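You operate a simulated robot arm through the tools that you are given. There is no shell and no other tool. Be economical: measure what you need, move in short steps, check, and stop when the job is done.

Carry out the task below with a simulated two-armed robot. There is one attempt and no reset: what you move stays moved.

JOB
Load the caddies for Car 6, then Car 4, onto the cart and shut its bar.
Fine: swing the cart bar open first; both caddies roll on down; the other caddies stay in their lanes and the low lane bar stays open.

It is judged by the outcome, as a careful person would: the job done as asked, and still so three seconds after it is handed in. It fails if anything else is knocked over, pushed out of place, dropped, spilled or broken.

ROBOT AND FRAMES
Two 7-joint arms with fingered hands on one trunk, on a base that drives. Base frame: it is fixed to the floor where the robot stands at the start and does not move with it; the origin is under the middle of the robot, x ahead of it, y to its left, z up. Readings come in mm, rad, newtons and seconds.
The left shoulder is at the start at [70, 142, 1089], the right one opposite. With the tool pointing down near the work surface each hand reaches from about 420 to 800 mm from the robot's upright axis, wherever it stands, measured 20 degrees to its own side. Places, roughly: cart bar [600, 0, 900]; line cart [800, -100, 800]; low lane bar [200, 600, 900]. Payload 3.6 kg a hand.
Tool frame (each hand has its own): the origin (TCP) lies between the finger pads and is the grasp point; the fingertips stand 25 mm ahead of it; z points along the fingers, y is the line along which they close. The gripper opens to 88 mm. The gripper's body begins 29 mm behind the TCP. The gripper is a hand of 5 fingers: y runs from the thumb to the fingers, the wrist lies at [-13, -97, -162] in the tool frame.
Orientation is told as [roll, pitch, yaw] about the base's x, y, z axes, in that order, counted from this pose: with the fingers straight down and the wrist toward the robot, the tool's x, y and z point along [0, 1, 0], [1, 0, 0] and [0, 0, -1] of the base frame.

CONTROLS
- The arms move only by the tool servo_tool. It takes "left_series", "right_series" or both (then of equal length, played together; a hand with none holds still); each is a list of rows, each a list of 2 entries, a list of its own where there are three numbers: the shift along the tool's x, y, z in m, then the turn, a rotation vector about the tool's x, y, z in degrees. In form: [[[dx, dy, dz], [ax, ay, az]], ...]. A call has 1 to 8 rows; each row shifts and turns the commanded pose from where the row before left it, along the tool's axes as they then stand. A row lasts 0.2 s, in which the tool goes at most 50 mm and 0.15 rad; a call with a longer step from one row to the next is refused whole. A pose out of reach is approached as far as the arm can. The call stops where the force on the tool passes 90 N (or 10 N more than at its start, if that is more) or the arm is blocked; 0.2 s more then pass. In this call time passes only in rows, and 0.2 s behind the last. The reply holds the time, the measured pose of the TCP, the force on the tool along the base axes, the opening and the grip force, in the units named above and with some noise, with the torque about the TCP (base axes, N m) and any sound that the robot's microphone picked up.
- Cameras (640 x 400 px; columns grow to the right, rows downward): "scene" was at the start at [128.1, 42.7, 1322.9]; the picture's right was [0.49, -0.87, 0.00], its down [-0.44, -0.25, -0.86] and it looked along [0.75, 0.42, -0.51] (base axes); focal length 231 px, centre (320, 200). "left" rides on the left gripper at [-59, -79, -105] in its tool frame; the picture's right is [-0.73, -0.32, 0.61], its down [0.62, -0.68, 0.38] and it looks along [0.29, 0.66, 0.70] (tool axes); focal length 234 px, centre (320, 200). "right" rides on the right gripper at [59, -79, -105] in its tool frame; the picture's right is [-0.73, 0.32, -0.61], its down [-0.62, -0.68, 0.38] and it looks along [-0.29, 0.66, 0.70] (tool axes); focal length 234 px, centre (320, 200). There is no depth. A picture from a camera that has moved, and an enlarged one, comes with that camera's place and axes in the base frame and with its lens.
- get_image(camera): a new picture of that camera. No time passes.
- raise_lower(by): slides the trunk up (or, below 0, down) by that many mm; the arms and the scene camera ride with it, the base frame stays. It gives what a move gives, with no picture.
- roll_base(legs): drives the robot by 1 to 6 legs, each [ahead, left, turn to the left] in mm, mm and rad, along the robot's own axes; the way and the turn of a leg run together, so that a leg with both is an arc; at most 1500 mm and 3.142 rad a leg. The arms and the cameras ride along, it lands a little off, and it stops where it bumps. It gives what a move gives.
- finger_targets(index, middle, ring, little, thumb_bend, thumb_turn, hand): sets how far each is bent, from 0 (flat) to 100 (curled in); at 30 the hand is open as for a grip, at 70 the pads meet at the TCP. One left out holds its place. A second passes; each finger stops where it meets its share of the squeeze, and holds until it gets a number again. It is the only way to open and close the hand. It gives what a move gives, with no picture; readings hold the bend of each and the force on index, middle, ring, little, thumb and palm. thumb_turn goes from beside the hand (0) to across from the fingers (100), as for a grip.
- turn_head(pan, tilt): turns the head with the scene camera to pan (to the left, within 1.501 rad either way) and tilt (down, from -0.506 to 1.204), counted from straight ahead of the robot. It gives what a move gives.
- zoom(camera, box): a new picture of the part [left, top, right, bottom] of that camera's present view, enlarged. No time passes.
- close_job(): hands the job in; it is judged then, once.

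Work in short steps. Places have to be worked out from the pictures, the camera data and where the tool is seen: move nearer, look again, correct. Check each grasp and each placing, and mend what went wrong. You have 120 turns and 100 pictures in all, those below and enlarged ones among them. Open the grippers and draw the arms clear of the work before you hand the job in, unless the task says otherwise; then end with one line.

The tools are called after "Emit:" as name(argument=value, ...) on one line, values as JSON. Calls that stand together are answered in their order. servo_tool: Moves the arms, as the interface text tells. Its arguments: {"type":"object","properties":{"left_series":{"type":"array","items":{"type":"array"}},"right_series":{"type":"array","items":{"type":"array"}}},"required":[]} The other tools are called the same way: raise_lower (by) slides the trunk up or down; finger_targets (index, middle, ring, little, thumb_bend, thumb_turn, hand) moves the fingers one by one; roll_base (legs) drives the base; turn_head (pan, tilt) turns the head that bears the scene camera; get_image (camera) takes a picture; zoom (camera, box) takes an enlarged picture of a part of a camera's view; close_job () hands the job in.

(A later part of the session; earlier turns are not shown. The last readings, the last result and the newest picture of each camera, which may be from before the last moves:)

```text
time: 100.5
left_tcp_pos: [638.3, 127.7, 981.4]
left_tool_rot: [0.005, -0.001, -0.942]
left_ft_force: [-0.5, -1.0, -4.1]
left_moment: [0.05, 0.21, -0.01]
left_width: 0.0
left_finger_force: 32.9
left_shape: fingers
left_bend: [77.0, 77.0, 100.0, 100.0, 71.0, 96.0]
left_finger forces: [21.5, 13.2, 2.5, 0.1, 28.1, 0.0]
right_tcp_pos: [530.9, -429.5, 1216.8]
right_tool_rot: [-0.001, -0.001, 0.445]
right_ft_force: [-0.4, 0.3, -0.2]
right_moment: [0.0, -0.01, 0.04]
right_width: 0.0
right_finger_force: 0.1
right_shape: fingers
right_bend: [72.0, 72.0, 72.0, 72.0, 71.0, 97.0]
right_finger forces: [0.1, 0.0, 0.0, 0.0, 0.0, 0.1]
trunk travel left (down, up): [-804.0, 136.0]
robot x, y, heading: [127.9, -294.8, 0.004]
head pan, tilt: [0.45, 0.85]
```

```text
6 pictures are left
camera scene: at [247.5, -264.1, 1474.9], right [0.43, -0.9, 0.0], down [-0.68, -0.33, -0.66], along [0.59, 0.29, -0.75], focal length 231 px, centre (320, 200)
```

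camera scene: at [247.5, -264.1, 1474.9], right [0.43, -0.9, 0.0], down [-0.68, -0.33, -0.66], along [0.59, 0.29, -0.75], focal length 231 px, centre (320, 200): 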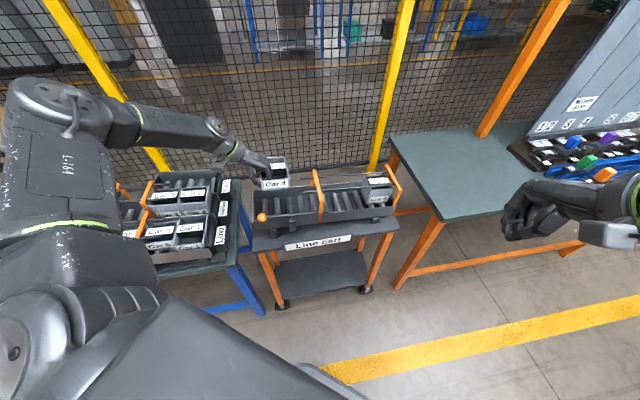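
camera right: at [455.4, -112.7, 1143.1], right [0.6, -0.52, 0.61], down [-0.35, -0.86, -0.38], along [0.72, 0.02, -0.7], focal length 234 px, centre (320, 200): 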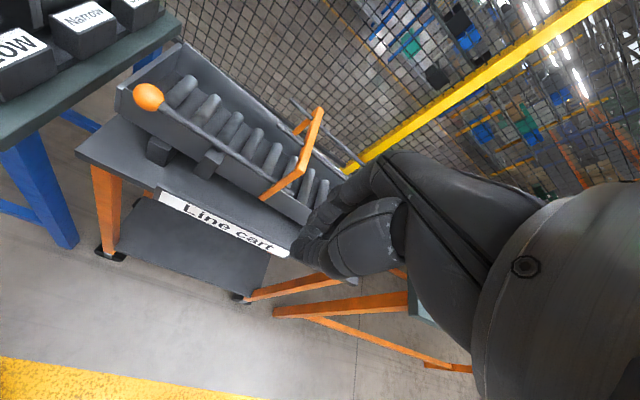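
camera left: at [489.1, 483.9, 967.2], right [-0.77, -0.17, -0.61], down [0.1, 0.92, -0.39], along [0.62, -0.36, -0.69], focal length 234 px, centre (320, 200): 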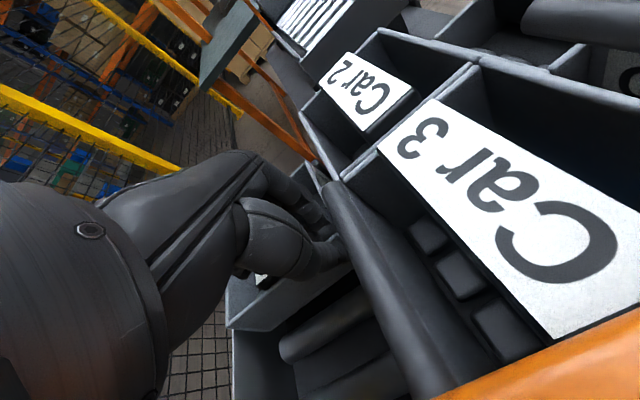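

It hangs correctly over the cart. To keep clear of the ball I shift about 15 mm further downhill, lower partway and check with a zoom.

Emit:
roll_base(legs=[[11, -11, 0]])

Emit:
raise_lower(by=-82)

Emit:
zoom(camera="scene", box=[220, 110, 420, 240])

```text
time: 101.2
left_tcp_pos: [646.1, 118.9, 979.7]
left_tool_rot: [0.005, -0.003, -0.942]
left_ft_force: [-0.4, 0.2, -3.5]
left_moment: [0.0, 0.2, 0.04]
left_width: 0.1
left_finger_force: 33.1
left_shape: fingers
left_bend: [77.0, 77.0, 100.0, 100.0, 71.0, 96.0]
left_finger forces: [21.6, 13.2, 2.5, 0.1, 28.1, 0.0]
right_tcp_pos: [538.4, -436.3, 1217.9]
right_tool_rot: [-0.004, -0.003, 0.446]
right_ft_force: [0.3, 0.4, -0.1]
right_moment: [-0.01, -0.02, 0.0]
right_width: 0.2
right_finger_force: 0.1
right_shape: fingers
right_bend: [72.0, 72.0, 72.0, 72.0, 71.0, 97.0]
right_finger forces: [0.1, 0.0, 0.0, 0.1, 0.0, 0.0]
trunk travel left (down, up): [-804.0, 136.0]
robot x, y, heading: [134.9, -307.8, -0.003]
head pan, tilt: [0.45, 0.85]
```

```text
time: 102.4
left_tcp_pos: [648.1, 117.1, 897.8]
left_tool_rot: [0.006, 0.0, -0.941]
left_ft_force: [1.3, -0.9, -3.7]
left_moment: [0.04, 0.23, 0.03]
left_width: 0.1
left_finger_force: 32.9
left_shape: fingers
left_bend: [77.0, 77.0, 100.0, 100.0, 71.0, 96.0]
left_finger forces: [21.6, 13.2, 2.7, 0.0, 28.0, 0.0]
right_tcp_pos: [541.6, -439.8, 1135.1]
right_tool_rot: [0.0, -0.003, 0.447]
right_ft_force: [0.1, -0.1, -0.2]
right_moment: [0.03, -0.02, -0.01]
right_width: 0.0
right_finger_force: 0.1
right_shape: fingers
right_bend: [72.0, 72.0, 72.0, 72.0, 71.0, 97.0]
right_finger forces: [0.0, 0.1, 0.0, 0.0, 0.1, 0.0]
trunk travel left (down, up): [-722.0, 218.0]
robot x, y, heading: [134.9, -306.6, 0.002]
head pan, tilt: [0.45, 0.85]
```

```text
3.08 times, centred on (320, 175) of scene
camera zoom: at [257.9, -274.3, 1392.9], right [0.43, -0.9, 0.0], down [-0.68, -0.33, -0.66], along [0.59, 0.29, -0.75], focal length 712 px, centre (320, 277)
```

zoom: 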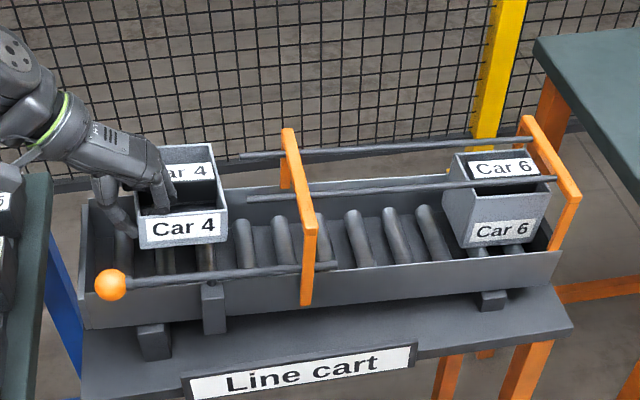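

Car 4 is centred over the channel with about 15–20 mm each side. I lower in steps until the rollers take the weight.

Emit:
raise_lower(by=-30)

Emit:
raise_lower(by=-8)

Emit:
raise_lower(by=-6)

```text
time: 103.2
left_tcp_pos: [648.8, 113.3, 872.9]
left_tool_rot: [0.014, -0.001, -0.943]
left_ft_force: [2.5, -3.8, 23.8]
left_moment: [1.18, -1.85, -0.45]
left_width: 0.1
left_finger_force: 55.5
left_shape: fingers
left_bend: [77.0, 77.0, 100.0, 100.0, 71.0, 97.0]
left_finger forces: [16.1, 11.2, 8.1, 51.0, 24.0, 0.1]
right_tcp_pos: [538.2, -442.9, 1106.0]
right_tool_rot: [0.003, -0.006, 0.445]
right_ft_force: [0.3, -0.4, 0.2]
right_moment: [-0.02, 0.0, 0.01]
right_width: 0.0
right_finger_force: 0.0
right_shape: fingers
right_bend: [72.0, 72.0, 72.0, 72.0, 71.0, 97.0]
right_finger forces: [0.0, 0.0, 0.0, 0.0, 0.1, 0.1]
trunk travel left (down, up): [-692.0, 248.0]
robot x, y, heading: [136.9, -305.1, -0.006]
head pan, tilt: [0.45, 0.85]
```

```text
time: 103.7
left_tcp_pos: [643.6, 111.8, 865.7]
left_tool_rot: [0.015, 0.0, -0.944]
left_ft_force: [-4.8, -13.0, 36.5]
left_moment: [1.67, -2.64, -0.86]
left_width: 0.2
left_finger_force: 72.8
left_shape: fingers
left_bend: [77.0, 77.0, 100.0, 100.0, 71.0, 97.0]
left_finger forces: [19.1, 10.9, 37.3, 53.7, 24.4, 0.0]
right_tcp_pos: [535.3, -444.4, 1098.2]
right_tool_rot: [0.005, -0.008, 0.442]
right_ft_force: [0.0, -0.1, -0.2]
right_moment: [0.03, -0.02, -0.02]
right_width: 0.0
right_finger_force: 0.1
right_shape: fingers
right_bend: [72.0, 72.0, 72.0, 72.0, 71.0, 97.0]
right_finger forces: [0.1, 0.0, 0.0, 0.0, 0.0, 0.0]
trunk travel left (down, up): [-684.0, 256.0]
robot x, y, heading: [134.9, -308.0, 0.0]
head pan, tilt: [0.45, 0.85]
```

```text
time: 104.3
left_tcp_pos: [643.1, 109.9, 864.3]
left_tool_rot: [0.019, -0.001, -0.944]
left_ft_force: [-2.5, -9.9, 51.5]
left_moment: [2.03, -3.04, -0.88]
left_width: 0.2
left_finger_force: 81.4
left_shape: fingers
left_bend: [77.0, 77.0, 100.0, 100.0, 71.0, 98.0]
left_finger forces: [22.3, 10.6, 25.5, 79.1, 25.6, 0.1]
right_tcp_pos: [533.1, -446.9, 1093.6]
right_tool_rot: [0.003, -0.009, 0.446]
right_ft_force: [1.0, -0.1, -0.4]
right_moment: [0.01, -0.01, 0.0]
right_width: 0.0
right_finger_force: 0.0
right_shape: fingers
right_bend: [72.0, 72.0, 72.0, 72.0, 71.0, 97.0]
right_finger forces: [0.0, 0.0, 0.0, 0.0, 0.1, 0.0]
trunk travel left (down, up): [-678.0, 262.0]
robot x, y, heading: [136.8, -307.1, -0.003]
head pan, tilt: [0.45, 0.85]
```

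The box is already on the rollers and I am pressing on it through the curled fingers. I come back up to unload.

Emit:
raise_lower(by=14)

Emit:
raise_lower(by=4)

Emit:
zoom(camera="scene", box=[220, 110, 420, 240])

```text
time: 104.9
left_tcp_pos: [644.5, 115.6, 870.0]
left_tool_rot: [0.005, 0.005, -0.94]
left_ft_force: [-3.4, -6.0, 9.6]
left_moment: [0.44, -0.72, -0.4]
left_width: 0.0
left_finger_force: 44.1
left_shape: fingers
left_bend: [77.0, 77.0, 100.0, 100.0, 71.0, 97.0]
left_finger forces: [20.8, 14.1, 16.9, 9.8, 26.9, 0.0]
right_tcp_pos: [539.2, -441.9, 1105.2]
right_tool_rot: [0.003, -0.005, 0.446]
right_ft_force: [-0.6, 0.5, -0.5]
right_moment: [0.01, -0.01, 0.0]
right_width: 0.0
right_finger_force: 0.1
right_shape: fingers
right_bend: [72.0, 72.0, 72.0, 72.0, 71.0, 97.0]
right_finger forces: [0.1, 0.0, 0.1, 0.0, 0.1, 0.0]
trunk travel left (down, up): [-692.0, 248.0]
robot x, y, heading: [136.9, -310.2, 0.0]
head pan, tilt: [0.45, 0.85]
```

```text
time: 105.4
left_tcp_pos: [647.6, 117.1, 871.6]
left_tool_rot: [0.005, 0.003, -0.941]
left_ft_force: [-0.3, 0.1, 0.2]
left_moment: [0.03, -0.09, -0.13]
left_width: 0.0
left_finger_force: 31.7
left_shape: fingers
left_bend: [77.0, 77.0, 100.0, 100.0, 71.0, 97.0]
left_finger forces: [19.2, 13.1, 5.3, 0.3, 26.6, 0.1]
right_tcp_pos: [540.5, -439.8, 1108.8]
right_tool_rot: [0.0, -0.001, 0.449]
right_ft_force: [-0.4, 0.2, -0.7]
right_moment: [-0.02, 0.01, 0.0]
right_width: 0.0
right_finger_force: 0.0
right_shape: fingers
right_bend: [72.0, 72.0, 72.0, 72.0, 71.0, 97.0]
right_finger forces: [0.1, 0.0, 0.0, 0.0, 0.1, 0.0]
trunk travel left (down, up): [-696.0, 244.0]
robot x, y, heading: [140.8, -307.4, -0.005]
head pan, tilt: [0.45, 0.85]
```

```text
3.08 times, centred on (320, 175) of scene
camera zoom: at [257.2, -275.3, 1366.8], right [0.43, -0.9, 0.0], down [-0.68, -0.33, -0.66], along [0.59, 0.29, -0.75], focal length 712 px, centre (320, 277)
```

zoom: 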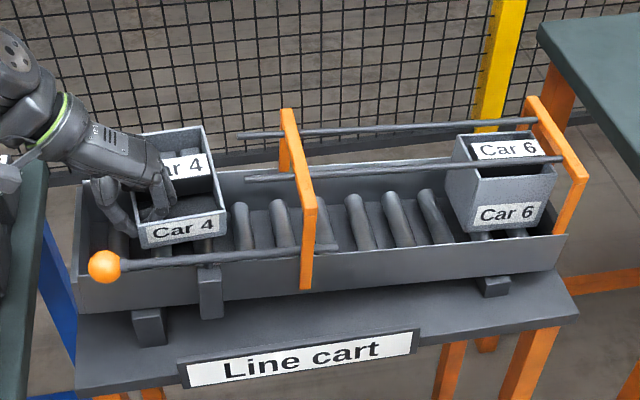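

The far side of Car 4 is evidently perched on the cart's far wall, which is what pushed on the little finger. I lift 20 mm, shift 10 mm toward the near side and lower again in small steps.

Emit:
raise_lower(by=22)

Emit:
roll_base(legs=[[-9, -6, 0]])

Emit:
raise_lower(by=-20)

Emit:
raise_lower(by=-6)

```text
time: 106.1
left_tcp_pos: [649.5, 116.9, 895.2]
left_tool_rot: [0.006, 0.002, -0.94]
left_ft_force: [-0.4, 1.2, -3.5]
left_moment: [-0.01, 0.23, 0.01]
left_width: 0.0
left_finger_force: 29.3
left_shape: fingers
left_bend: [77.0, 77.0, 100.0, 100.0, 73.0, 95.0]
left_finger forces: [20.4, 11.1, 0.1, 0.1, 26.8, 0.1]
right_tcp_pos: [541.2, -439.3, 1131.7]
right_tool_rot: [-0.001, 0.0, 0.449]
right_ft_force: [-0.1, 0.1, 0.0]
right_moment: [0.0, 0.0, -0.01]
right_width: 0.0
right_finger_force: 0.0
right_shape: fingers
right_bend: [72.0, 72.0, 72.0, 72.0, 71.0, 97.0]
right_finger forces: [0.0, 0.0, 0.0, 0.0, 0.1, 0.0]
trunk travel left (down, up): [-718.0, 222.0]
robot x, y, heading: [140.3, -308.0, 0.002]
head pan, tilt: [0.45, 0.85]
```

```text
time: 106.8
left_tcp_pos: [640.6, 112.5, 893.8]
left_tool_rot: [0.003, 0.0, -0.943]
left_ft_force: [0.7, -0.1, -3.7]
left_moment: [-0.03, 0.23, 0.01]
left_width: 0.0
left_finger_force: 29.3
left_shape: fingers
left_bend: [77.0, 77.0, 100.0, 100.0, 73.0, 95.0]
left_finger forces: [20.6, 11.4, 0.0, 0.0, 26.9, 0.0]
right_tcp_pos: [534.1, -443.5, 1130.3]
right_tool_rot: [0.001, 0.001, 0.448]
right_ft_force: [-0.1, -0.1, 0.6]
right_moment: [0.0, 0.0, 0.0]
right_width: 0.1
right_finger_force: 0.1
right_shape: fingers
right_bend: [72.0, 72.0, 72.0, 72.0, 71.0, 97.0]
right_finger forces: [0.0, 0.0, 0.1, 0.0, 0.1, 0.1]
trunk travel left (down, up): [-718.0, 222.0]
robot x, y, heading: [128.1, -311.5, 0.003]
head pan, tilt: [0.45, 0.85]
```

```text
time: 107.5
left_tcp_pos: [638.6, 109.3, 876.6]
left_tool_rot: [0.009, 0.001, -0.943]
left_ft_force: [-0.4, -3.3, 7.7]
left_moment: [0.24, -0.83, -0.23]
left_width: 0.0
left_finger_force: 43.6
left_shape: fingers
left_bend: [77.0, 77.0, 100.0, 100.0, 73.0, 95.0]
left_finger forces: [26.5, 12.8, 25.4, 0.1, 22.9, 0.0]
right_tcp_pos: [531.0, -446.4, 1111.7]
right_tool_rot: [0.001, -0.002, 0.446]
right_ft_force: [0.4, 0.4, 0.5]
right_moment: [0.02, 0.0, -0.01]
right_width: 0.1
right_finger_force: 0.0
right_shape: fingers
right_bend: [72.0, 72.0, 72.0, 72.0, 71.0, 97.0]
right_finger forces: [0.0, 0.0, 0.1, 0.1, 0.0, 0.0]
trunk travel left (down, up): [-698.0, 242.0]
robot x, y, heading: [128.0, -314.7, 0.002]
head pan, tilt: [0.45, 0.85]
```

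```text
time: 108.1
left_tcp_pos: [637.3, 108.4, 872.4]
left_tool_rot: [0.011, 0.0, -0.944]
left_ft_force: [0.1, -5.8, 17.1]
left_moment: [0.82, -1.54, -0.56]
left_width: 0.0
left_finger_force: 57.9
left_shape: fingers
left_bend: [77.0, 77.0, 100.0, 100.0, 72.0, 96.0]
left_finger forces: [32.6, 12.5, 46.8, 0.0, 24.2, 0.0]
right_tcp_pos: [530.0, -448.6, 1106.3]
right_tool_rot: [0.002, -0.006, 0.443]
right_ft_force: [0.5, -0.5, -0.7]
right_moment: [-0.03, 0.02, -0.04]
right_width: 0.0
right_finger_force: 0.0
right_shape: fingers
right_bend: [72.0, 72.0, 72.0, 72.0, 71.0, 97.0]
right_finger forces: [0.0, 0.1, 0.0, 0.1, 0.1, 0.0]
trunk travel left (down, up): [-692.0, 248.0]
robot x, y, heading: [127.5, -314.6, 0.004]
head pan, tilt: [0.45, 0.85]
```

Contact persists at about the far-back corner. I need a closer look before moving on.

Emit:
zoom(camera="scene", box=[225, 135, 325, 210])

```text
5.33 times, centred on (275, 172) of scene
camera zoom: at [245.7, -284.4, 1363.5], right [0.43, -0.9, 0.0], down [-0.68, -0.32, -0.66], along [0.6, 0.29, -0.75], focal length 1234 px, centre (560, 347)
```

zoom: 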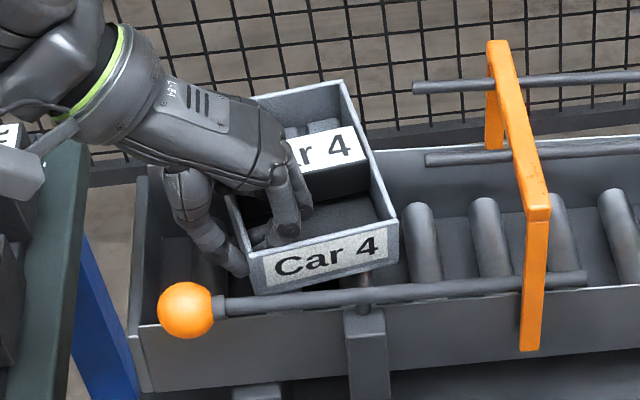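

Now it is clear: the box's back edge already sits on the rollers inside the channel, with its front slightly up because the cart slopes. I unload slightly, open the pinch and withdraw straight up.

Emit:
raise_lower(by=7)

Emit:
finger_targets(hand="left", index=60, middle=60, thumb_bend=55)

Emit:
raise_lower(by=12)

Emit:
raise_lower(by=25)

Emit:
raise_lower(by=60)

```text
time: 108.6
left_tcp_pos: [638.6, 110.7, 876.2]
left_tool_rot: [0.005, 0.002, -0.941]
left_ft_force: [0.5, -1.6, 3.2]
left_moment: [0.11, -0.45, -0.21]
left_width: 0.2
left_finger_force: 42.6
left_shape: fingers
left_bend: [77.0, 77.0, 100.0, 100.0, 73.0, 96.0]
left_finger forces: [29.9, 13.5, 17.0, 0.0, 24.9, 0.1]
right_tcp_pos: [531.7, -446.8, 1112.3]
right_tool_rot: [0.001, -0.002, 0.447]
right_ft_force: [0.9, -0.5, 0.1]
right_moment: [-0.01, -0.01, 0.01]
right_width: 0.0
right_finger_force: 0.0
right_shape: fingers
right_bend: [72.0, 72.0, 72.0, 72.0, 71.0, 97.0]
right_finger forces: [0.0, 0.0, 0.1, 0.0, 0.0, 0.0]
trunk travel left (down, up): [-699.0, 241.0]
robot x, y, heading: [126.3, -311.8, -0.002]
head pan, tilt: [0.45, 0.85]
```

```text
time: 109.6
left_tcp_pos: [639.5, 110.7, 875.4]
left_tool_rot: [0.005, 0.0, -0.94]
left_ft_force: [0.3, -0.1, 0.4]
left_moment: [0.03, 0.04, -0.01]
left_width: 24.4
left_finger_force: 0.1
left_shape: fingers
left_bend: [60.0, 60.0, 100.0, 100.0, 55.0, 97.0]
left_finger forces: [0.1, 0.0, 0.0, 0.0, 0.0, 0.1]
right_tcp_pos: [532.5, -446.2, 1111.7]
right_tool_rot: [0.0, -0.003, 0.446]
right_ft_force: [0.6, -0.5, -0.1]
right_moment: [-0.03, 0.0, -0.04]
right_width: 0.1
right_finger_force: 0.0
right_shape: fingers
right_bend: [72.0, 72.0, 72.0, 72.0, 71.0, 97.0]
right_finger forces: [0.0, 0.1, 0.0, 0.1, 0.0, 0.0]
trunk travel left (down, up): [-699.0, 241.0]
robot x, y, heading: [127.2, -311.3, -0.001]
head pan, tilt: [0.45, 0.85]
```

```text
time: 110.2
left_tcp_pos: [639.5, 110.0, 889.1]
left_tool_rot: [0.005, 0.0, -0.941]
left_ft_force: [0.1, -0.7, -0.1]
left_moment: [-0.01, 0.0, -0.01]
left_width: 24.6
left_finger_force: 0.1
left_shape: fingers
left_bend: [60.0, 60.0, 100.0, 100.0, 55.0, 97.0]
left_finger forces: [0.0, 0.1, 0.0, 0.0, 0.0, 0.0]
right_tcp_pos: [532.3, -444.9, 1123.1]
right_tool_rot: [0.001, -0.002, 0.446]
right_ft_force: [-0.2, 0.0, 0.7]
right_moment: [0.0, -0.02, -0.01]
right_width: 0.0
right_finger_force: 0.1
right_shape: fingers
right_bend: [72.0, 72.0, 72.0, 72.0, 71.0, 97.0]
right_finger forces: [0.0, 0.0, 0.0, 0.0, 0.0, 0.1]
trunk travel left (down, up): [-711.0, 229.0]
robot x, y, heading: [126.4, -315.3, -0.002]
head pan, tilt: [0.45, 0.85]
```

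```text
time: 110.9
left_tcp_pos: [639.6, 110.4, 912.8]
left_tool_rot: [0.005, 0.0, -0.942]
left_ft_force: [0.1, -0.1, 0.2]
left_moment: [0.02, -0.01, 0.0]
left_width: 24.5
left_finger_force: 0.1
left_shape: fingers
left_bend: [60.0, 60.0, 100.0, 100.0, 55.0, 97.0]
left_finger forces: [0.0, 0.1, 0.0, 0.0, 0.0, 0.0]
right_tcp_pos: [531.7, -445.8, 1148.6]
right_tool_rot: [0.0, -0.002, 0.448]
right_ft_force: [-0.9, 0.1, 0.2]
right_moment: [0.01, -0.02, 0.01]
right_width: 0.0
right_finger_force: 0.1
right_shape: fingers
right_bend: [72.0, 72.0, 72.0, 72.0, 71.0, 97.0]
right_finger forces: [0.0, 0.0, 0.0, 0.1, 0.1, 0.0]
trunk travel left (down, up): [-736.0, 204.0]
robot x, y, heading: [128.7, -311.7, -0.0]
head pan, tilt: [0.45, 0.85]
```

```text
time: 111.9
left_tcp_pos: [638.4, 111.1, 972.8]
left_tool_rot: [0.006, 0.001, -0.941]
left_ft_force: [0.2, -0.3, 0.1]
left_moment: [0.03, -0.01, -0.02]
left_width: 24.5
left_finger_force: 0.1
left_shape: fingers
left_bend: [60.0, 60.0, 100.0, 100.0, 55.0, 97.0]
left_finger forces: [0.1, 0.1, 0.0, 0.1, 0.0, 0.0]
right_tcp_pos: [532.6, -445.0, 1208.7]
right_tool_rot: [0.001, -0.002, 0.448]
right_ft_force: [-0.5, 0.2, 0.6]
right_moment: [0.02, 0.0, -0.03]
right_width: 0.0
right_finger_force: 0.1
right_shape: fingers
right_bend: [72.0, 72.0, 72.0, 72.0, 71.0, 97.0]
right_finger forces: [0.0, 0.1, 0.0, 0.1, 0.1, 0.0]
trunk travel left (down, up): [-796.0, 144.0]
robot x, y, heading: [128.8, -311.3, -0.004]
head pan, tilt: [0.45, 0.85]
```

The hand is clear. I check that Car 4 has rolled down, before closing the bar (3 pictures left).

Emit:
zoom(camera="scene", box=[200, 140, 440, 300])

```text
2.50 times, centred on (320, 220) of scene
camera zoom: at [249.0, -281.0, 1466.9], right [0.43, -0.9, 0.0], down [-0.68, -0.33, -0.66], along [0.59, 0.29, -0.75], focal length 578 px, centre (320, 150)
```

zoom: 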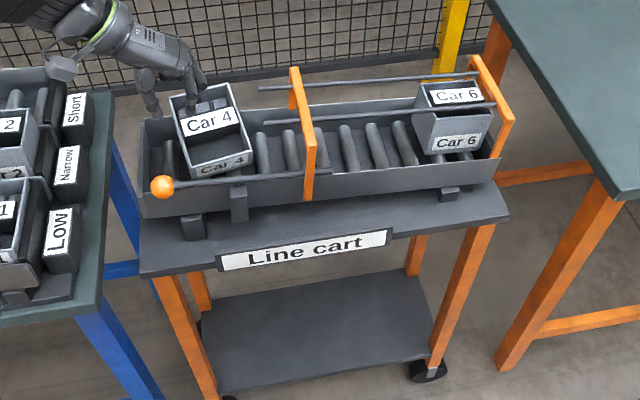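

Car 4 has not rolled: it is yawed about 8° with its far side perched up on the far wall. I will nudge it from beyond its far wall back toward the near side so it drops onto the rollers. I close the fingers into a peg and drive the hand over to the far side.

Emit:
finger_targets(hand="left", index=72, middle=72, thumb_bend=72)

Emit:
roll_base(legs=[[118, 43, 0]])

Emit:
raise_lower(by=-66)

```text
time: 112.9
left_tcp_pos: [639.9, 111.7, 973.2]
left_tool_rot: [0.006, 0.0, -0.941]
left_ft_force: [-0.8, 0.4, 0.4]
left_moment: [-0.01, -0.01, -0.02]
left_width: 0.0
left_finger_force: 0.0
left_shape: fingers
left_bend: [72.0, 72.0, 100.0, 100.0, 71.0, 97.0]
left_finger forces: [0.0, 0.0, 0.1, 0.1, 0.0, 0.0]
right_tcp_pos: [531.4, -444.4, 1209.4]
right_tool_rot: [0.0, -0.002, 0.447]
right_ft_force: [-0.7, -0.8, 0.2]
right_moment: [-0.01, -0.03, -0.01]
right_width: 0.0
right_finger_force: 0.0
right_shape: fingers
right_bend: [72.0, 72.0, 72.0, 72.0, 71.0, 97.0]
right_finger forces: [0.1, 0.0, 0.0, 0.0, 0.0, 0.0]
trunk travel left (down, up): [-796.0, 144.0]
robot x, y, heading: [129.3, -313.6, 0.004]
head pan, tilt: [0.45, 0.85]
```

```text
time: 114.2
left_tcp_pos: [755.1, 154.0, 975.1]
left_tool_rot: [0.007, 0.001, -0.939]
left_ft_force: [1.1, -0.5, -0.6]
left_moment: [0.0, -0.01, 0.01]
left_width: 0.0
left_finger_force: 0.1
left_shape: fingers
left_bend: [72.0, 72.0, 100.0, 100.0, 71.0, 97.0]
left_finger forces: [0.2, 0.1, 0.1, 0.0, 0.0, 0.0]
right_tcp_pos: [647.4, -402.8, 1209.7]
right_tool_rot: [0.001, -0.004, 0.448]
right_ft_force: [-0.7, 0.5, 0.2]
right_moment: [-0.03, 0.01, 0.01]
right_width: 0.0
right_finger_force: 0.0
right_shape: fingers
right_bend: [72.0, 72.0, 72.0, 72.0, 71.0, 97.0]
right_finger forces: [0.0, 0.0, 0.0, 0.0, 0.0, 0.1]
trunk travel left (down, up): [-796.0, 144.0]
robot x, y, heading: [247.4, -272.1, -0.004]
head pan, tilt: [0.45, 0.85]
```

```text
time: 115.2
left_tcp_pos: [756.1, 154.5, 906.0]
left_tool_rot: [0.007, 0.002, -0.94]
left_ft_force: [1.1, -0.8, -0.4]
left_moment: [0.01, -0.01, 0.02]
left_width: 0.0
left_finger_force: 0.1
left_shape: fingers
left_bend: [72.0, 72.0, 100.0, 100.0, 71.0, 97.0]
left_finger forces: [0.0, 0.0, 0.1, 0.1, 0.0, 0.1]
right_tcp_pos: [649.0, -403.2, 1143.6]
right_tool_rot: [-0.002, -0.001, 0.447]
right_ft_force: [0.0, 0.3, 0.4]
right_moment: [0.0, 0.04, 0.0]
right_width: 0.1
right_finger_force: 0.1
right_shape: fingers
right_bend: [72.0, 72.0, 72.0, 72.0, 71.0, 97.0]
right_finger forces: [0.0, 0.1, 0.1, 0.0, 0.0, 0.0]
trunk travel left (down, up): [-730.0, 210.0]
robot x, y, heading: [245.6, -273.5, 0.001]
head pan, tilt: [0.45, 0.85]
```

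No contact yet. I lower 10 mm more and push toward the near side in small servo steps, reading the force.

Emit:
raise_lower(by=-10)

Emit:
servo_tool(left_series=[[[-0.008, 0, 0], [0, 0, 0]], [[-0.008, 0, 0], [0, 0, 0]]])

Emit:
servo_tool(left_series=[[[-0.006, 0, 0], [0, 0, 0]], [[-0.005, 0, 0], [0, 0, 0]]])

```text
time: 115.8
left_tcp_pos: [756.2, 155.0, 896.8]
left_tool_rot: [0.007, -0.001, -0.94]
left_ft_force: [1.0, -0.8, -0.2]
left_moment: [-0.01, 0.0, 0.02]
left_width: 0.0
left_finger_force: 0.1
left_shape: fingers
left_bend: [72.0, 72.0, 100.0, 100.0, 71.0, 97.0]
left_finger forces: [0.1, 0.0, 0.0, 0.0, 0.1, 0.0]
right_tcp_pos: [649.1, -402.4, 1134.2]
right_tool_rot: [0.001, -0.002, 0.448]
right_ft_force: [-0.4, 0.2, 0.0]
right_moment: [-0.01, -0.04, 0.01]
right_width: 0.2
right_finger_force: 0.0
right_shape: fingers
right_bend: [72.0, 72.0, 72.0, 72.0, 71.0, 97.0]
right_finger forces: [0.0, 0.0, 0.1, 0.1, 0.1, 0.0]
trunk travel left (down, up): [-720.0, 220.0]
robot x, y, heading: [242.9, -266.4, 0.005]
head pan, tilt: [0.45, 0.85]
```

```text
time: 116.4
left_tcp_pos: [743.5, 145.0, 896.4]
left_tool_rot: [0.007, 0.0, -0.939]
left_ft_force: [0.2, -0.4, -0.1]
left_moment: [0.02, -0.03, 0.02]
left_width: 0.0
left_finger_force: 0.1
left_shape: fingers
left_bend: [72.0, 72.0, 100.0, 100.0, 71.0, 98.0]
left_finger forces: [0.1, 0.1, 0.1, 0.1, 0.0, 0.0]
right_tcp_pos: [648.8, -401.6, 1132.5]
right_tool_rot: [0.0, -0.003, 0.445]
right_ft_force: [0.1, 0.5, -0.1]
right_moment: [0.02, 0.01, -0.01]
right_width: 0.0
right_finger_force: 0.0
right_shape: fingers
right_bend: [72.0, 72.0, 72.0, 72.0, 71.0, 97.0]
right_finger forces: [0.0, 0.1, 0.0, 0.1, 0.1, 0.1]
trunk travel left (down, up): [-720.0, 220.0]
robot x, y, heading: [246.6, -268.5, 0.002]
head pan, tilt: [0.45, 0.85]
```

```text
time: 117.0
left_tcp_pos: [734.3, 138.6, 897.0]
left_tool_rot: [0.008, -0.001, -0.938]
left_ft_force: [-0.4, 0.5, -1.0]
left_moment: [0.0, -0.02, -0.02]
left_width: 0.0
left_finger_force: 0.0
left_shape: fingers
left_bend: [72.0, 72.0, 100.0, 100.0, 71.0, 98.0]
left_finger forces: [0.0, 0.1, 0.0, 0.0, 0.1, 0.0]
right_tcp_pos: [648.7, -402.4, 1133.9]
right_tool_rot: [-0.002, 0.0, 0.446]
right_ft_force: [-0.9, -0.7, -0.2]
right_moment: [0.0, -0.01, -0.03]
right_width: 0.2
right_finger_force: 0.1
right_shape: fingers
right_bend: [72.0, 72.0, 72.0, 72.0, 71.0, 97.0]
right_finger forces: [0.0, 0.0, 0.0, 0.1, 0.0, 0.0]
trunk travel left (down, up): [-720.0, 220.0]
robot x, y, heading: [245.3, -268.1, -0.003]
head pan, tilt: [0.45, 0.85]
```

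Emit:
servo_tool(left_series=[[[-0.006, 0, 0], [0, 0, 0]], [[-0.004, 0, 0], [0, 0, 0]]])

Emit:
servo_tool(left_series=[[[-0.006, 0, 0], [0, 0, 0]], [[-0.004, 0, 0], [0, 0, 0]]])

```text
time: 117.6
left_tcp_pos: [726.7, 133.0, 895.6]
left_tool_rot: [0.004, 0.001, -0.938]
left_ft_force: [-0.9, 0.0, -0.1]
left_moment: [0.02, 0.05, 0.03]
left_width: 0.4
left_finger_force: 0.0
left_shape: fingers
left_bend: [72.0, 72.0, 100.0, 100.0, 71.0, 98.0]
left_finger forces: [0.1, 0.0, 0.1, 0.0, 0.0, 0.1]
right_tcp_pos: [649.6, -401.8, 1133.4]
right_tool_rot: [-0.001, -0.001, 0.446]
right_ft_force: [-0.2, -0.1, 0.3]
right_moment: [-0.03, 0.02, -0.03]
right_width: 0.0
right_finger_force: 0.0
right_shape: fingers
right_bend: [72.0, 72.0, 72.0, 72.0, 71.0, 97.0]
right_finger forces: [0.1, 0.0, 0.1, 0.0, 0.0, 0.1]
trunk travel left (down, up): [-720.0, 220.0]
robot x, y, heading: [247.5, -268.4, 0.001]
head pan, tilt: [0.45, 0.85]
```

```text
time: 118.2
left_tcp_pos: [717.6, 126.1, 897.0]
left_tool_rot: [0.005, 0.001, -0.939]
left_ft_force: [-0.5, -0.3, 0.2]
left_moment: [0.03, -0.03, -0.03]
left_width: 0.0
left_finger_force: 0.1
left_shape: fingers
left_bend: [72.0, 72.0, 100.0, 100.0, 71.0, 98.0]
left_finger forces: [0.0, 0.0, 0.0, 0.0, 0.0, 0.0]
right_tcp_pos: [649.8, -403.6, 1133.0]
right_tool_rot: [-0.001, -0.003, 0.446]
right_ft_force: [0.4, 0.3, 0.3]
right_moment: [0.0, 0.0, 0.0]
right_width: 0.0
right_finger_force: 0.0
right_shape: fingers
right_bend: [72.0, 72.0, 72.0, 72.0, 71.0, 97.0]
right_finger forces: [0.0, 0.0, 0.0, 0.1, 0.1, 0.0]
trunk travel left (down, up): [-720.0, 220.0]
robot x, y, heading: [243.7, -266.5, -0.007]
head pan, tilt: [0.45, 0.85]
```

Still nothing touched, so either the rim is lower than thought or the caddy has already moved off. I probe downward gently rather than spend a picture.

Emit:
raise_lower(by=-8)

Emit:
raise_lower(by=-8)

Emit:
raise_lower(by=-7)

```text
time: 118.8
left_tcp_pos: [718.3, 126.4, 888.7]
left_tool_rot: [0.005, 0.001, -0.94]
left_ft_force: [-0.1, 0.2, 0.4]
left_moment: [0.03, 0.02, -0.02]
left_width: 0.2
left_finger_force: 0.0
left_shape: fingers
left_bend: [72.0, 72.0, 100.0, 100.0, 71.0, 98.0]
left_finger forces: [0.0, 0.1, 0.0, 0.0, 0.1, 0.0]
right_tcp_pos: [650.4, -402.2, 1125.9]
right_tool_rot: [0.001, -0.002, 0.447]
right_ft_force: [-0.4, -0.3, 0.5]
right_moment: [-0.01, 0.04, 0.01]
right_width: 0.1
right_finger_force: 0.0
right_shape: fingers
right_bend: [72.0, 72.0, 72.0, 72.0, 71.0, 97.0]
right_finger forces: [0.0, 0.0, 0.0, 0.1, 0.0, 0.1]
trunk travel left (down, up): [-712.0, 228.0]
robot x, y, heading: [243.3, -270.0, -0.002]
head pan, tilt: [0.45, 0.85]
```

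```text
time: 119.4
left_tcp_pos: [718.7, 126.3, 879.8]
left_tool_rot: [0.004, 0.002, -0.94]
left_ft_force: [0.4, 0.0, 0.9]
left_moment: [0.03, 0.0, -0.02]
left_width: 0.0
left_finger_force: 0.0
left_shape: fingers
left_bend: [72.0, 72.0, 100.0, 100.0, 71.0, 98.0]
left_finger forces: [0.1, 0.0, 0.0, 0.1, 0.0, 0.0]
right_tcp_pos: [649.2, -402.2, 1117.2]
right_tool_rot: [0.0, -0.001, 0.446]
right_ft_force: [0.3, 0.5, -0.5]
right_moment: [0.0, 0.0, -0.01]
right_width: 0.1
right_finger_force: 0.1
right_shape: fingers
right_bend: [72.0, 72.0, 72.0, 72.0, 71.0, 97.0]
right_finger forces: [0.1, 0.0, 0.1, 0.1, 0.1, 0.1]
trunk travel left (down, up): [-704.0, 236.0]
robot x, y, heading: [245.4, -271.8, -0.002]
head pan, tilt: [0.45, 0.85]
```

```text
time: 119.9
left_tcp_pos: [718.4, 127.0, 874.1]
left_tool_rot: [0.005, -0.001, -0.941]
left_ft_force: [0.3, 0.2, -0.5]
left_moment: [-0.01, -0.03, 0.0]
left_width: 0.0
left_finger_force: 0.0
left_shape: fingers
left_bend: [72.0, 72.0, 100.0, 100.0, 71.0, 98.0]
left_finger forces: [0.0, 0.1, 0.1, 0.0, 0.1, 0.1]
right_tcp_pos: [649.7, -401.7, 1111.4]
right_tool_rot: [0.0, -0.003, 0.446]
right_ft_force: [0.2, -0.4, -1.1]
right_moment: [-0.03, -0.02, 0.02]
right_width: 0.2
right_finger_force: 0.0
right_shape: fingers
right_bend: [72.0, 72.0, 72.0, 72.0, 71.0, 97.0]
right_finger forces: [0.0, 0.0, 0.1, 0.0, 0.1, 0.1]
trunk travel left (down, up): [-697.0, 243.0]
robot x, y, heading: [246.0, -269.0, 0.0]
head pan, tilt: [0.45, 0.85]
```

Nothing is at that spot even at z ≈ 849, so the caddy has probably rolled since that picture, which I took just as I let go. I raise the hand out and verify with one picture.

Emit:
raise_lower(by=110)

Emit:
zoom(camera="scene", box=[140, 110, 500, 335])

```text
time: 121.3
left_tcp_pos: [717.8, 126.1, 982.9]
left_tool_rot: [0.005, -0.001, -0.94]
left_ft_force: [-0.8, -0.9, -0.1]
left_moment: [-0.01, -0.02, -0.01]
left_width: 0.1
left_finger_force: 0.0
left_shape: fingers
left_bend: [72.0, 72.0, 100.0, 100.0, 71.0, 98.0]
left_finger forces: [0.0, 0.0, 0.1, 0.0, 0.0, 0.0]
right_tcp_pos: [649.1, -403.3, 1220.6]
right_tool_rot: [0.002, -0.002, 0.448]
right_ft_force: [0.5, -0.7, 0.4]
right_moment: [0.03, 0.03, 0.0]
right_width: 0.0
right_finger_force: 0.0
right_shape: fingers
right_bend: [72.0, 72.0, 72.0, 72.0, 71.0, 97.0]
right_finger forces: [0.0, 0.0, 0.0, 0.0, 0.1, 0.0]
trunk travel left (down, up): [-807.0, 133.0]
robot x, y, heading: [244.1, -266.9, 0.0]
head pan, tilt: [0.45, 0.85]
```

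```text
1.78 times, centred on (320, 222) of scene
camera zoom: at [366.2, -237.8, 1477.9], right [0.44, -0.9, 0.0], down [-0.68, -0.33, -0.66], along [0.59, 0.29, -0.75], focal length 411 px, centre (320, 160)
```

zoom: 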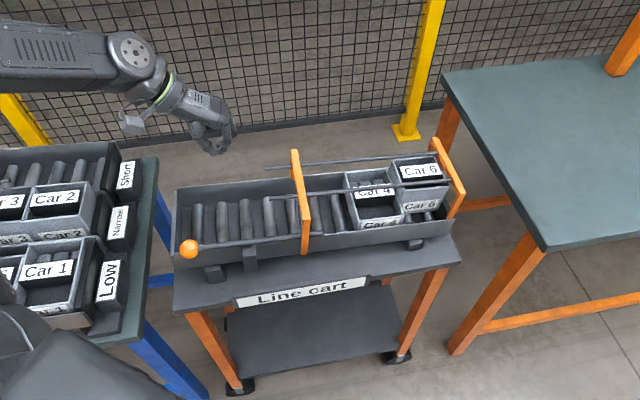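

Both caddies are now at the bottom of the cart: Car 6 first, Car 4 behind it. To shut the bar I bring the closed left hand down on the channel side of the ball and push it back round its arc.

Emit:
roll_base(legs=[[-103, 8, 0]])

Emit:
raise_lower(by=-95)

Emit:
raise_lower(by=-17)

```text
time: 122.5
left_tcp_pos: [616.7, 134.3, 982.2]
left_tool_rot: [0.005, 0.002, -0.94]
left_ft_force: [0.6, 0.6, 0.1]
left_moment: [0.02, -0.02, -0.03]
left_width: 0.2
left_finger_force: 0.1
left_shape: fingers
left_bend: [72.0, 72.0, 100.0, 100.0, 71.0, 98.0]
left_finger forces: [0.1, 0.1, 0.0, 0.0, 0.0, 0.0]
right_tcp_pos: [549.0, -395.1, 1219.7]
right_tool_rot: [0.0, 0.001, 0.448]
right_ft_force: [0.7, -0.7, -0.8]
right_moment: [0.01, -0.02, 0.02]
right_width: 0.2
right_finger_force: 0.1
right_shape: fingers
right_bend: [72.0, 72.0, 72.0, 72.0, 71.0, 97.0]
right_finger forces: [0.0, 0.0, 0.0, 0.0, 0.1, 0.0]
trunk travel left (down, up): [-807.0, 133.0]
robot x, y, heading: [143.5, -264.9, -0.0]
head pan, tilt: [0.45, 0.85]
```

```text
time: 123.8
left_tcp_pos: [614.9, 134.3, 889.3]
left_tool_rot: [0.008, -0.001, -0.939]
left_ft_force: [0.3, -0.1, 0.0]
left_moment: [0.01, 0.03, 0.0]
left_width: 0.0
left_finger_force: 0.1
left_shape: fingers
left_bend: [72.0, 72.0, 100.0, 100.0, 71.0, 98.0]
left_finger forces: [0.0, 0.0, 0.0, 0.0, 0.0, 0.0]
right_tcp_pos: [547.2, -394.5, 1125.3]
right_tool_rot: [0.001, -0.001, 0.447]
right_ft_force: [-0.6, 0.4, 0.3]
right_moment: [0.02, 0.0, -0.01]
right_width: 0.0
right_finger_force: 0.0
right_shape: fingers
right_bend: [72.0, 72.0, 72.0, 72.0, 71.0, 97.0]
right_finger forces: [0.0, 0.0, 0.0, 0.1, 0.0, 0.0]
trunk travel left (down, up): [-712.0, 228.0]
robot x, y, heading: [144.1, -265.3, -0.001]
head pan, tilt: [0.45, 0.85]
```

```text
time: 124.4
left_tcp_pos: [615.3, 135.5, 871.1]
left_tool_rot: [0.006, 0.0, -0.938]
left_ft_force: [0.1, 0.6, 0.0]
left_moment: [0.01, -0.03, -0.01]
left_width: 0.0
left_finger_force: 0.0
left_shape: fingers
left_bend: [72.0, 72.0, 100.0, 100.0, 71.0, 98.0]
left_finger forces: [0.1, 0.0, 0.0, 0.0, 0.0, 0.0]
right_tcp_pos: [547.0, -393.8, 1109.4]
right_tool_rot: [0.0, -0.001, 0.447]
right_ft_force: [-0.3, 0.4, -0.4]
right_moment: [-0.01, -0.01, 0.02]
right_width: 0.3
right_finger_force: 0.1
right_shape: fingers
right_bend: [72.0, 72.0, 72.0, 72.0, 71.0, 97.0]
right_finger forces: [0.0, 0.0, 0.0, 0.0, 0.0, 0.0]
trunk travel left (down, up): [-695.0, 245.0]
robot x, y, heading: [144.4, -262.7, 0.006]
head pan, tilt: [0.45, 0.85]
```

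Emit:
servo_tool(left_series=[[[-0.012, 0.01, 0], [0, 0, 0]], [[-0.018, -0.004, 0], [0, 0, 0]], [[-0.018, -0.004, 0], [0, 0, 0]], [[-0.022, 0.004, 0], [0, 0, 0]], [[-0.021, 0.004, 0], [0, 0, 0]]])

Emit:
servo_tool(left_series=[[[-0.017, 0.013, 0], [0, 0, 0]], [[-0.017, 0.013, 0], [0, 0, 0]], [[-0.009, 0.015, 0], [0, 0, 0]], [[-0.008, 0.015, 0], [0, 0, 0]]])

```text
time: 125.4
left_tcp_pos: [583.2, 105.7, 877.9]
left_tool_rot: [0.044, -0.013, -0.926]
left_ft_force: [2.8, 1.9, 0.2]
left_moment: [-0.05, 0.06, -0.03]
left_width: 0.0
left_finger_force: 1.1
left_shape: fingers
left_bend: [72.0, 72.0, 100.0, 100.0, 71.0, 100.0]
left_finger forces: [2.3, 0.0, 0.0, 0.0, 0.0, 0.0]
right_tcp_pos: [548.8, -392.4, 1107.6]
right_tool_rot: [-0.001, 0.001, 0.447]
right_ft_force: [0.8, 0.0, 0.4]
right_moment: [-0.01, -0.01, 0.0]
right_width: 0.2
right_finger_force: 0.2
right_shape: fingers
right_bend: [72.0, 72.0, 72.0, 72.0, 71.0, 97.0]
right_finger forces: [0.0, 0.0, 0.0, 0.1, 0.1, 0.0]
trunk travel left (down, up): [-695.0, 245.0]
robot x, y, heading: [145.9, -262.1, 0.004]
head pan, tilt: [0.45, 0.85]
stopped in row 4 (left hand): the force on the tool passed its limit at 108 N (the readings are from after the stop); the commanded pose is now the measured one
```

```text
time: 126.4
left_tcp_pos: [577.3, 29.8, 876.6]
left_tool_rot: [0.043, -0.012, -0.928]
left_ft_force: [-0.1, -0.2, -0.9]
left_moment: [0.0, -0.01, 0.0]
left_width: 0.0
left_finger_force: 0.1
left_shape: fingers
left_bend: [72.0, 72.0, 100.0, 100.0, 71.0, 98.0]
left_finger forces: [0.0, 0.1, 0.0, 0.0, 0.0, 0.1]
right_tcp_pos: [548.7, -393.8, 1107.0]
right_tool_rot: [-0.001, -0.002, 0.448]
right_ft_force: [-0.1, 0.2, 0.2]
right_moment: [0.0, 0.0, -0.02]
right_width: 0.2
right_finger_force: 0.0
right_shape: fingers
right_bend: [72.0, 72.0, 72.0, 72.0, 71.0, 97.0]
right_finger forces: [0.0, 0.1, 0.0, 0.1, 0.1, 0.0]
trunk travel left (down, up): [-695.0, 245.0]
robot x, y, heading: [147.6, -262.4, 0.001]
head pan, tilt: [0.45, 0.85]
```

The first push hit its force limit and the hand then moved on freely, so I must find out where the bar is without spending my last picture. I lower here gently to feel for the rod.

Emit:
servo_tool(left_series=[[[0, 0, 0.004], [0, 0, 0]], [[0, 0, 0.004], [0, 0, 0]], [[0, 0, 0.004], [0, 0, 0]]])

```text
time: 127.2
left_tcp_pos: [576.2, 30.1, 865.0]
left_tool_rot: [0.045, -0.013, -0.93]
left_ft_force: [0.7, 0.2, 0.5]
left_moment: [0.03, -0.04, -0.01]
left_width: 0.1
left_finger_force: 0.1
left_shape: fingers
left_bend: [72.0, 72.0, 100.0, 100.0, 71.0, 98.0]
left_finger forces: [0.1, 0.0, 0.0, 0.0, 0.1, 0.0]
right_tcp_pos: [547.5, -394.0, 1107.6]
right_tool_rot: [0.0, -0.001, 0.448]
right_ft_force: [0.0, 0.2, -0.6]
right_moment: [-0.01, -0.01, -0.01]
right_width: 0.1
right_finger_force: 0.0
right_shape: fingers
right_bend: [72.0, 72.0, 72.0, 72.0, 71.0, 97.0]
right_finger forces: [0.0, 0.0, 0.0, 0.0, 0.1, 0.0]
trunk travel left (down, up): [-695.0, 245.0]
robot x, y, heading: [143.5, -258.7, 0.002]
head pan, tilt: [0.45, 0.85]
```

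No rod beneath. I lower a little more and sweep gently back toward the ball's old place: if the bar were still open I would touch it.

Emit:
servo_tool(left_series=[[[0, 0, 0.008], [0, 0, 0]], [[0.0085, -0.0115, 0], [0, 0, 0]], [[0.0085, -0.0115, 0], [0, 0, 0]], [[0.0045, -0.006, 0], [0, 0, 0]]])

Emit:
servo_tool(left_series=[[[0.0035, -0.005, 0], [0, 0, 0]], [[0.0035, -0.005, 0], [0, 0, 0]]])

```text
time: 128.2
left_tcp_pos: [577.2, 65.6, 857.7]
left_tool_rot: [0.043, -0.014, -0.929]
left_ft_force: [-0.1, 1.2, -0.2]
left_moment: [0.0, -0.01, 0.05]
left_width: 0.2
left_finger_force: 0.1
left_shape: fingers
left_bend: [72.0, 72.0, 100.0, 100.0, 71.0, 98.0]
left_finger forces: [0.1, 0.1, 0.1, 0.1, 0.1, 0.0]
right_tcp_pos: [547.7, -392.6, 1109.1]
right_tool_rot: [-0.001, -0.004, 0.449]
right_ft_force: [0.2, 0.9, -0.3]
right_moment: [0.0, 0.03, 0.0]
right_width: 0.0
right_finger_force: 0.0
right_shape: fingers
right_bend: [72.0, 72.0, 72.0, 72.0, 71.0, 97.0]
right_finger forces: [0.0, 0.0, 0.1, 0.1, 0.0, 0.1]
trunk travel left (down, up): [-695.0, 245.0]
robot x, y, heading: [145.6, -261.8, 0.001]
head pan, tilt: [0.45, 0.85]
```

```text
time: 128.8
left_tcp_pos: [576.2, 78.8, 857.7]
left_tool_rot: [0.045, -0.012, -0.929]
left_ft_force: [-0.7, 0.1, 0.8]
left_moment: [-0.01, 0.0, 0.01]
left_width: 0.1
left_finger_force: 0.0
left_shape: fingers
left_bend: [72.0, 72.0, 100.0, 100.0, 71.0, 98.0]
left_finger forces: [0.1, 0.0, 0.0, 0.1, 0.0, 0.0]
right_tcp_pos: [547.6, -393.3, 1106.8]
right_tool_rot: [-0.001, -0.002, 0.448]
right_ft_force: [0.0, 1.0, -0.1]
right_moment: [0.02, 0.01, -0.02]
right_width: 0.0
right_finger_force: 0.0
right_shape: fingers
right_bend: [72.0, 72.0, 72.0, 72.0, 71.0, 97.0]
right_finger forces: [0.0, 0.0, 0.0, 0.0, 0.0, 0.0]
trunk travel left (down, up): [-695.0, 245.0]
robot x, y, heading: [143.9, -258.8, -0.002]
head pan, tilt: [0.45, 0.85]
```

The ball is no longer at its open position, so the bar has swung with the push. I now push the rod the rest of the way from behind, in small steps.

Emit:
servo_tool(left_series=[[[-0.012, 0.0107, 0], [0, 0, 0]], [[-0.012, 0.0107, 0], [0, 0, 0]], [[-0.012, 0.0107, 0], [0, 0, 0]], [[-0.004, 0.0107, 0], [0, 0, 0]], [[-0.004, 0.0107, 0], [0, 0, 0]]])

Emit:
servo_tool(left_series=[[[0.001, 0.0035, 0], [0, 0, 0]], [[0.001, 0.0035, 0], [0, 0, 0]]])

```text
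time: 130.0
left_tcp_pos: [569.8, 13.8, 856.5]
left_tool_rot: [0.048, -0.017, -0.926]
left_ft_force: [-5.2, 27.7, 23.8]
left_moment: [-0.32, -0.39, 0.39]
left_width: 0.0
left_finger_force: 17.5
left_shape: fingers
left_bend: [72.0, 73.0, 100.0, 100.0, 70.0, 98.0]
left_finger forces: [7.6, 26.9, 0.0, 0.1, 0.1, 0.0]
right_tcp_pos: [543.4, -388.2, 1110.0]
right_tool_rot: [-0.006, -0.003, 0.45]
right_ft_force: [-0.8, -1.2, -0.4]
right_moment: [-0.05, -0.02, 0.02]
right_width: 0.2
right_finger_force: 0.0
right_shape: fingers
right_bend: [72.0, 72.0, 72.0, 72.0, 71.0, 97.0]
right_finger forces: [0.0, 0.0, 0.0, 0.0, 0.1, 0.1]
trunk travel left (down, up): [-695.0, 245.0]
robot x, y, heading: [144.9, -264.7, 0.009]
head pan, tilt: [0.45, 0.85]
```

```text
time: 130.6
left_tcp_pos: [573.4, 9.9, 856.6]
left_tool_rot: [0.046, -0.017, -0.925]
left_ft_force: [-20.4, 36.9, 27.5]
left_moment: [-0.44, -0.47, 0.15]
left_width: 0.0
left_finger_force: 25.1
left_shape: fingers
left_bend: [71.0, 72.0, 100.0, 100.0, 67.0, 98.0]
left_finger forces: [22.9, 27.0, 0.0, 0.0, 0.0, 0.0]
right_tcp_pos: [542.6, -386.9, 1110.6]
right_tool_rot: [-0.008, -0.006, 0.448]
right_ft_force: [-1.2, 0.6, -0.3]
right_moment: [-0.03, -0.02, -0.01]
right_width: 0.0
right_finger_force: 0.1
right_shape: fingers
right_bend: [72.0, 72.0, 72.0, 72.0, 71.0, 97.0]
right_finger forces: [0.0, 0.0, 0.0, 0.0, 0.0, 0.1]
trunk travel left (down, up): [-695.0, 245.0]
robot x, y, heading: [143.4, -261.2, 0.0]
head pan, tilt: [0.45, 0.85]
```

The reaction of about 45 N is exactly perpendicular to the shut direction, so the bar has reached its shut stop. I back the hand off, raise it clear and open it.

Emit:
servo_tool(left_series=[[[0, -0.012, 0], [0, 0, 0]], [[0, -0.015, 0], [0, 0, 0]], [[0, 0, -0.03], [0, 0, 0]]])

Emit:
raise_lower(by=130)

Emit:
roll_base(legs=[[-150, 0, 0]])

Emit:
finger_targets(hand="left", index=30, middle=30, ring=30, little=30, thumb_bend=30)

Emit:
finger_targets(hand="right", index=30, middle=30, ring=30, little=30, thumb_bend=30)

Emit:
turn_head(pan=0.5, tilt=0.65)

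```text
time: 131.4
left_tcp_pos: [562.0, 24.4, 887.7]
left_tool_rot: [0.046, -0.011, -0.932]
left_ft_force: [-0.3, 0.6, 0.0]
left_moment: [0.0, 0.01, 0.0]
left_width: 0.0
left_finger_force: 0.1
left_shape: fingers
left_bend: [72.0, 72.0, 100.0, 100.0, 70.0, 98.0]
left_finger forces: [0.0, 0.0, 0.0, 0.0, 0.0, 0.0]
right_tcp_pos: [547.6, -393.0, 1108.1]
right_tool_rot: [-0.001, -0.002, 0.447]
right_ft_force: [0.0, -0.2, 0.0]
right_moment: [-0.01, -0.03, 0.03]
right_width: 0.0
right_finger_force: 0.0
right_shape: fingers
right_bend: [72.0, 72.0, 72.0, 72.0, 71.0, 97.0]
right_finger forces: [0.1, 0.0, 0.0, 0.0, 0.1, 0.0]
trunk travel left (down, up): [-695.0, 245.0]
robot x, y, heading: [146.4, -264.0, -0.003]
head pan, tilt: [0.45, 0.85]
```

```text
time: 133.0
left_tcp_pos: [561.5, 25.4, 1016.2]
left_tool_rot: [0.044, -0.011, -0.93]
left_ft_force: [-0.4, 0.0, -0.3]
left_moment: [0.06, 0.02, 0.0]
left_width: 0.0
left_finger_force: 0.0
left_shape: fingers
left_bend: [72.0, 72.0, 100.0, 100.0, 70.0, 98.0]
left_finger forces: [0.0, 0.0, 0.0, 0.0, 0.1, 0.0]
right_tcp_pos: [548.0, -393.9, 1238.3]
right_tool_rot: [0.0, -0.002, 0.449]
right_ft_force: [0.6, 0.7, 0.1]
right_moment: [0.01, -0.03, 0.02]
right_width: 0.0
right_finger_force: 0.0
right_shape: fingers
right_bend: [72.0, 72.0, 72.0, 72.0, 71.0, 97.0]
right_finger forces: [0.0, 0.0, 0.1, 0.0, 0.1, 0.0]
trunk travel left (down, up): [-825.0, 115.0]
robot x, y, heading: [147.1, -265.3, 0.007]
head pan, tilt: [0.45, 0.85]
```

```text
time: 134.3
left_tcp_pos: [412.5, 25.6, 1015.6]
left_tool_rot: [0.045, -0.008, -0.927]
left_ft_force: [0.4, 0.7, -0.4]
left_moment: [-0.01, 0.01, 0.02]
left_width: 0.0
left_finger_force: 0.0
left_shape: fingers
left_bend: [72.0, 72.0, 100.0, 100.0, 70.0, 98.0]
left_finger forces: [0.0, 0.1, 0.1, 0.1, 0.0, 0.0]
right_tcp_pos: [400.1, -393.4, 1237.6]
right_tool_rot: [0.001, 0.001, 0.447]
right_ft_force: [0.0, -0.8, 0.6]
right_moment: [0.02, -0.03, 0.04]
right_width: 0.1
right_finger_force: 0.0
right_shape: fingers
right_bend: [72.0, 72.0, 72.0, 72.0, 71.0, 97.0]
right_finger forces: [0.1, 0.0, 0.1, 0.0, 0.0, 0.0]
trunk travel left (down, up): [-825.0, 115.0]
robot x, y, heading: [-8.9, -260.7, 0.001]
head pan, tilt: [0.45, 0.85]
```

```text
time: 135.3
left_tcp_pos: [410.8, 26.1, 1015.3]
left_tool_rot: [0.044, -0.011, -0.927]
left_ft_force: [0.2, 0.7, 0.8]
left_moment: [0.0, 0.04, 0.01]
left_width: 84.2
left_finger_force: 0.0
left_shape: fingers
left_bend: [30.0, 30.0, 30.0, 30.0, 30.0, 98.0]
left_finger forces: [0.0, 0.0, 0.1, 0.1, 0.0, 0.0]
right_tcp_pos: [397.7, -393.7, 1237.6]
right_tool_rot: [0.001, -0.002, 0.449]
right_ft_force: [0.8, -0.5, 0.9]
right_moment: [-0.01, 0.02, 0.02]
right_width: 0.0
right_finger_force: 0.0
right_shape: fingers
right_bend: [72.0, 72.0, 72.0, 72.0, 71.0, 97.0]
right_finger forces: [0.0, 0.0, 0.0, 0.0, 0.0, 0.0]
trunk travel left (down, up): [-825.0, 115.0]
robot x, y, heading: [-6.1, -261.7, 0.002]
head pan, tilt: [0.45, 0.85]
```

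```text
time: 136.3
left_tcp_pos: [411.3, 27.5, 1016.7]
left_tool_rot: [0.045, -0.012, -0.927]
left_ft_force: [0.1, 0.4, 0.3]
left_moment: [0.01, -0.01, -0.01]
left_width: 84.4
left_finger_force: 0.1
left_shape: fingers
left_bend: [30.0, 30.0, 30.0, 30.0, 30.0, 98.0]
left_finger forces: [0.0, 0.1, 0.1, 0.1, 0.1, 0.0]
right_tcp_pos: [397.6, -393.0, 1237.7]
right_tool_rot: [-0.001, -0.002, 0.448]
right_ft_force: [-0.2, 0.0, -0.4]
right_moment: [-0.03, -0.02, 0.01]
right_width: 84.2
right_finger_force: 0.0
right_shape: fingers
right_bend: [30.0, 30.0, 30.0, 30.0, 30.0, 98.0]
right_finger forces: [0.0, 0.0, 0.0, 0.1, 0.0, 0.0]
trunk travel left (down, up): [-825.0, 115.0]
robot x, y, heading: [-5.7, -264.8, -0.001]
head pan, tilt: [0.45, 0.85]
```

```text
time: 137.1
left_tcp_pos: [409.2, 27.1, 1016.4]
left_tool_rot: [0.045, -0.011, -0.927]
left_ft_force: [0.9, -0.3, 0.0]
left_moment: [-0.01, 0.01, 0.01]
left_width: 84.5
left_finger_force: 0.0
left_shape: fingers
left_bend: [30.0, 30.0, 30.0, 30.0, 30.0, 98.0]
left_finger forces: [0.0, 0.1, 0.1, 0.1, 0.1, 0.1]
right_tcp_pos: [397.3, -392.4, 1237.8]
right_tool_rot: [-0.002, -0.002, 0.446]
right_ft_force: [0.1, 0.3, 0.2]
right_moment: [0.02, -0.01, 0.03]
right_width: 84.5
right_finger_force: 0.0
right_shape: fingers
right_bend: [30.0, 30.0, 30.0, 30.0, 30.0, 98.0]
right_finger forces: [0.1, 0.1, 0.0, 0.0, 0.0, 0.1]
trunk travel left (down, up): [-825.0, 115.0]
robot x, y, heading: [-6.0, -264.4, 0.001]
head pan, tilt: [0.499, 0.649]
```

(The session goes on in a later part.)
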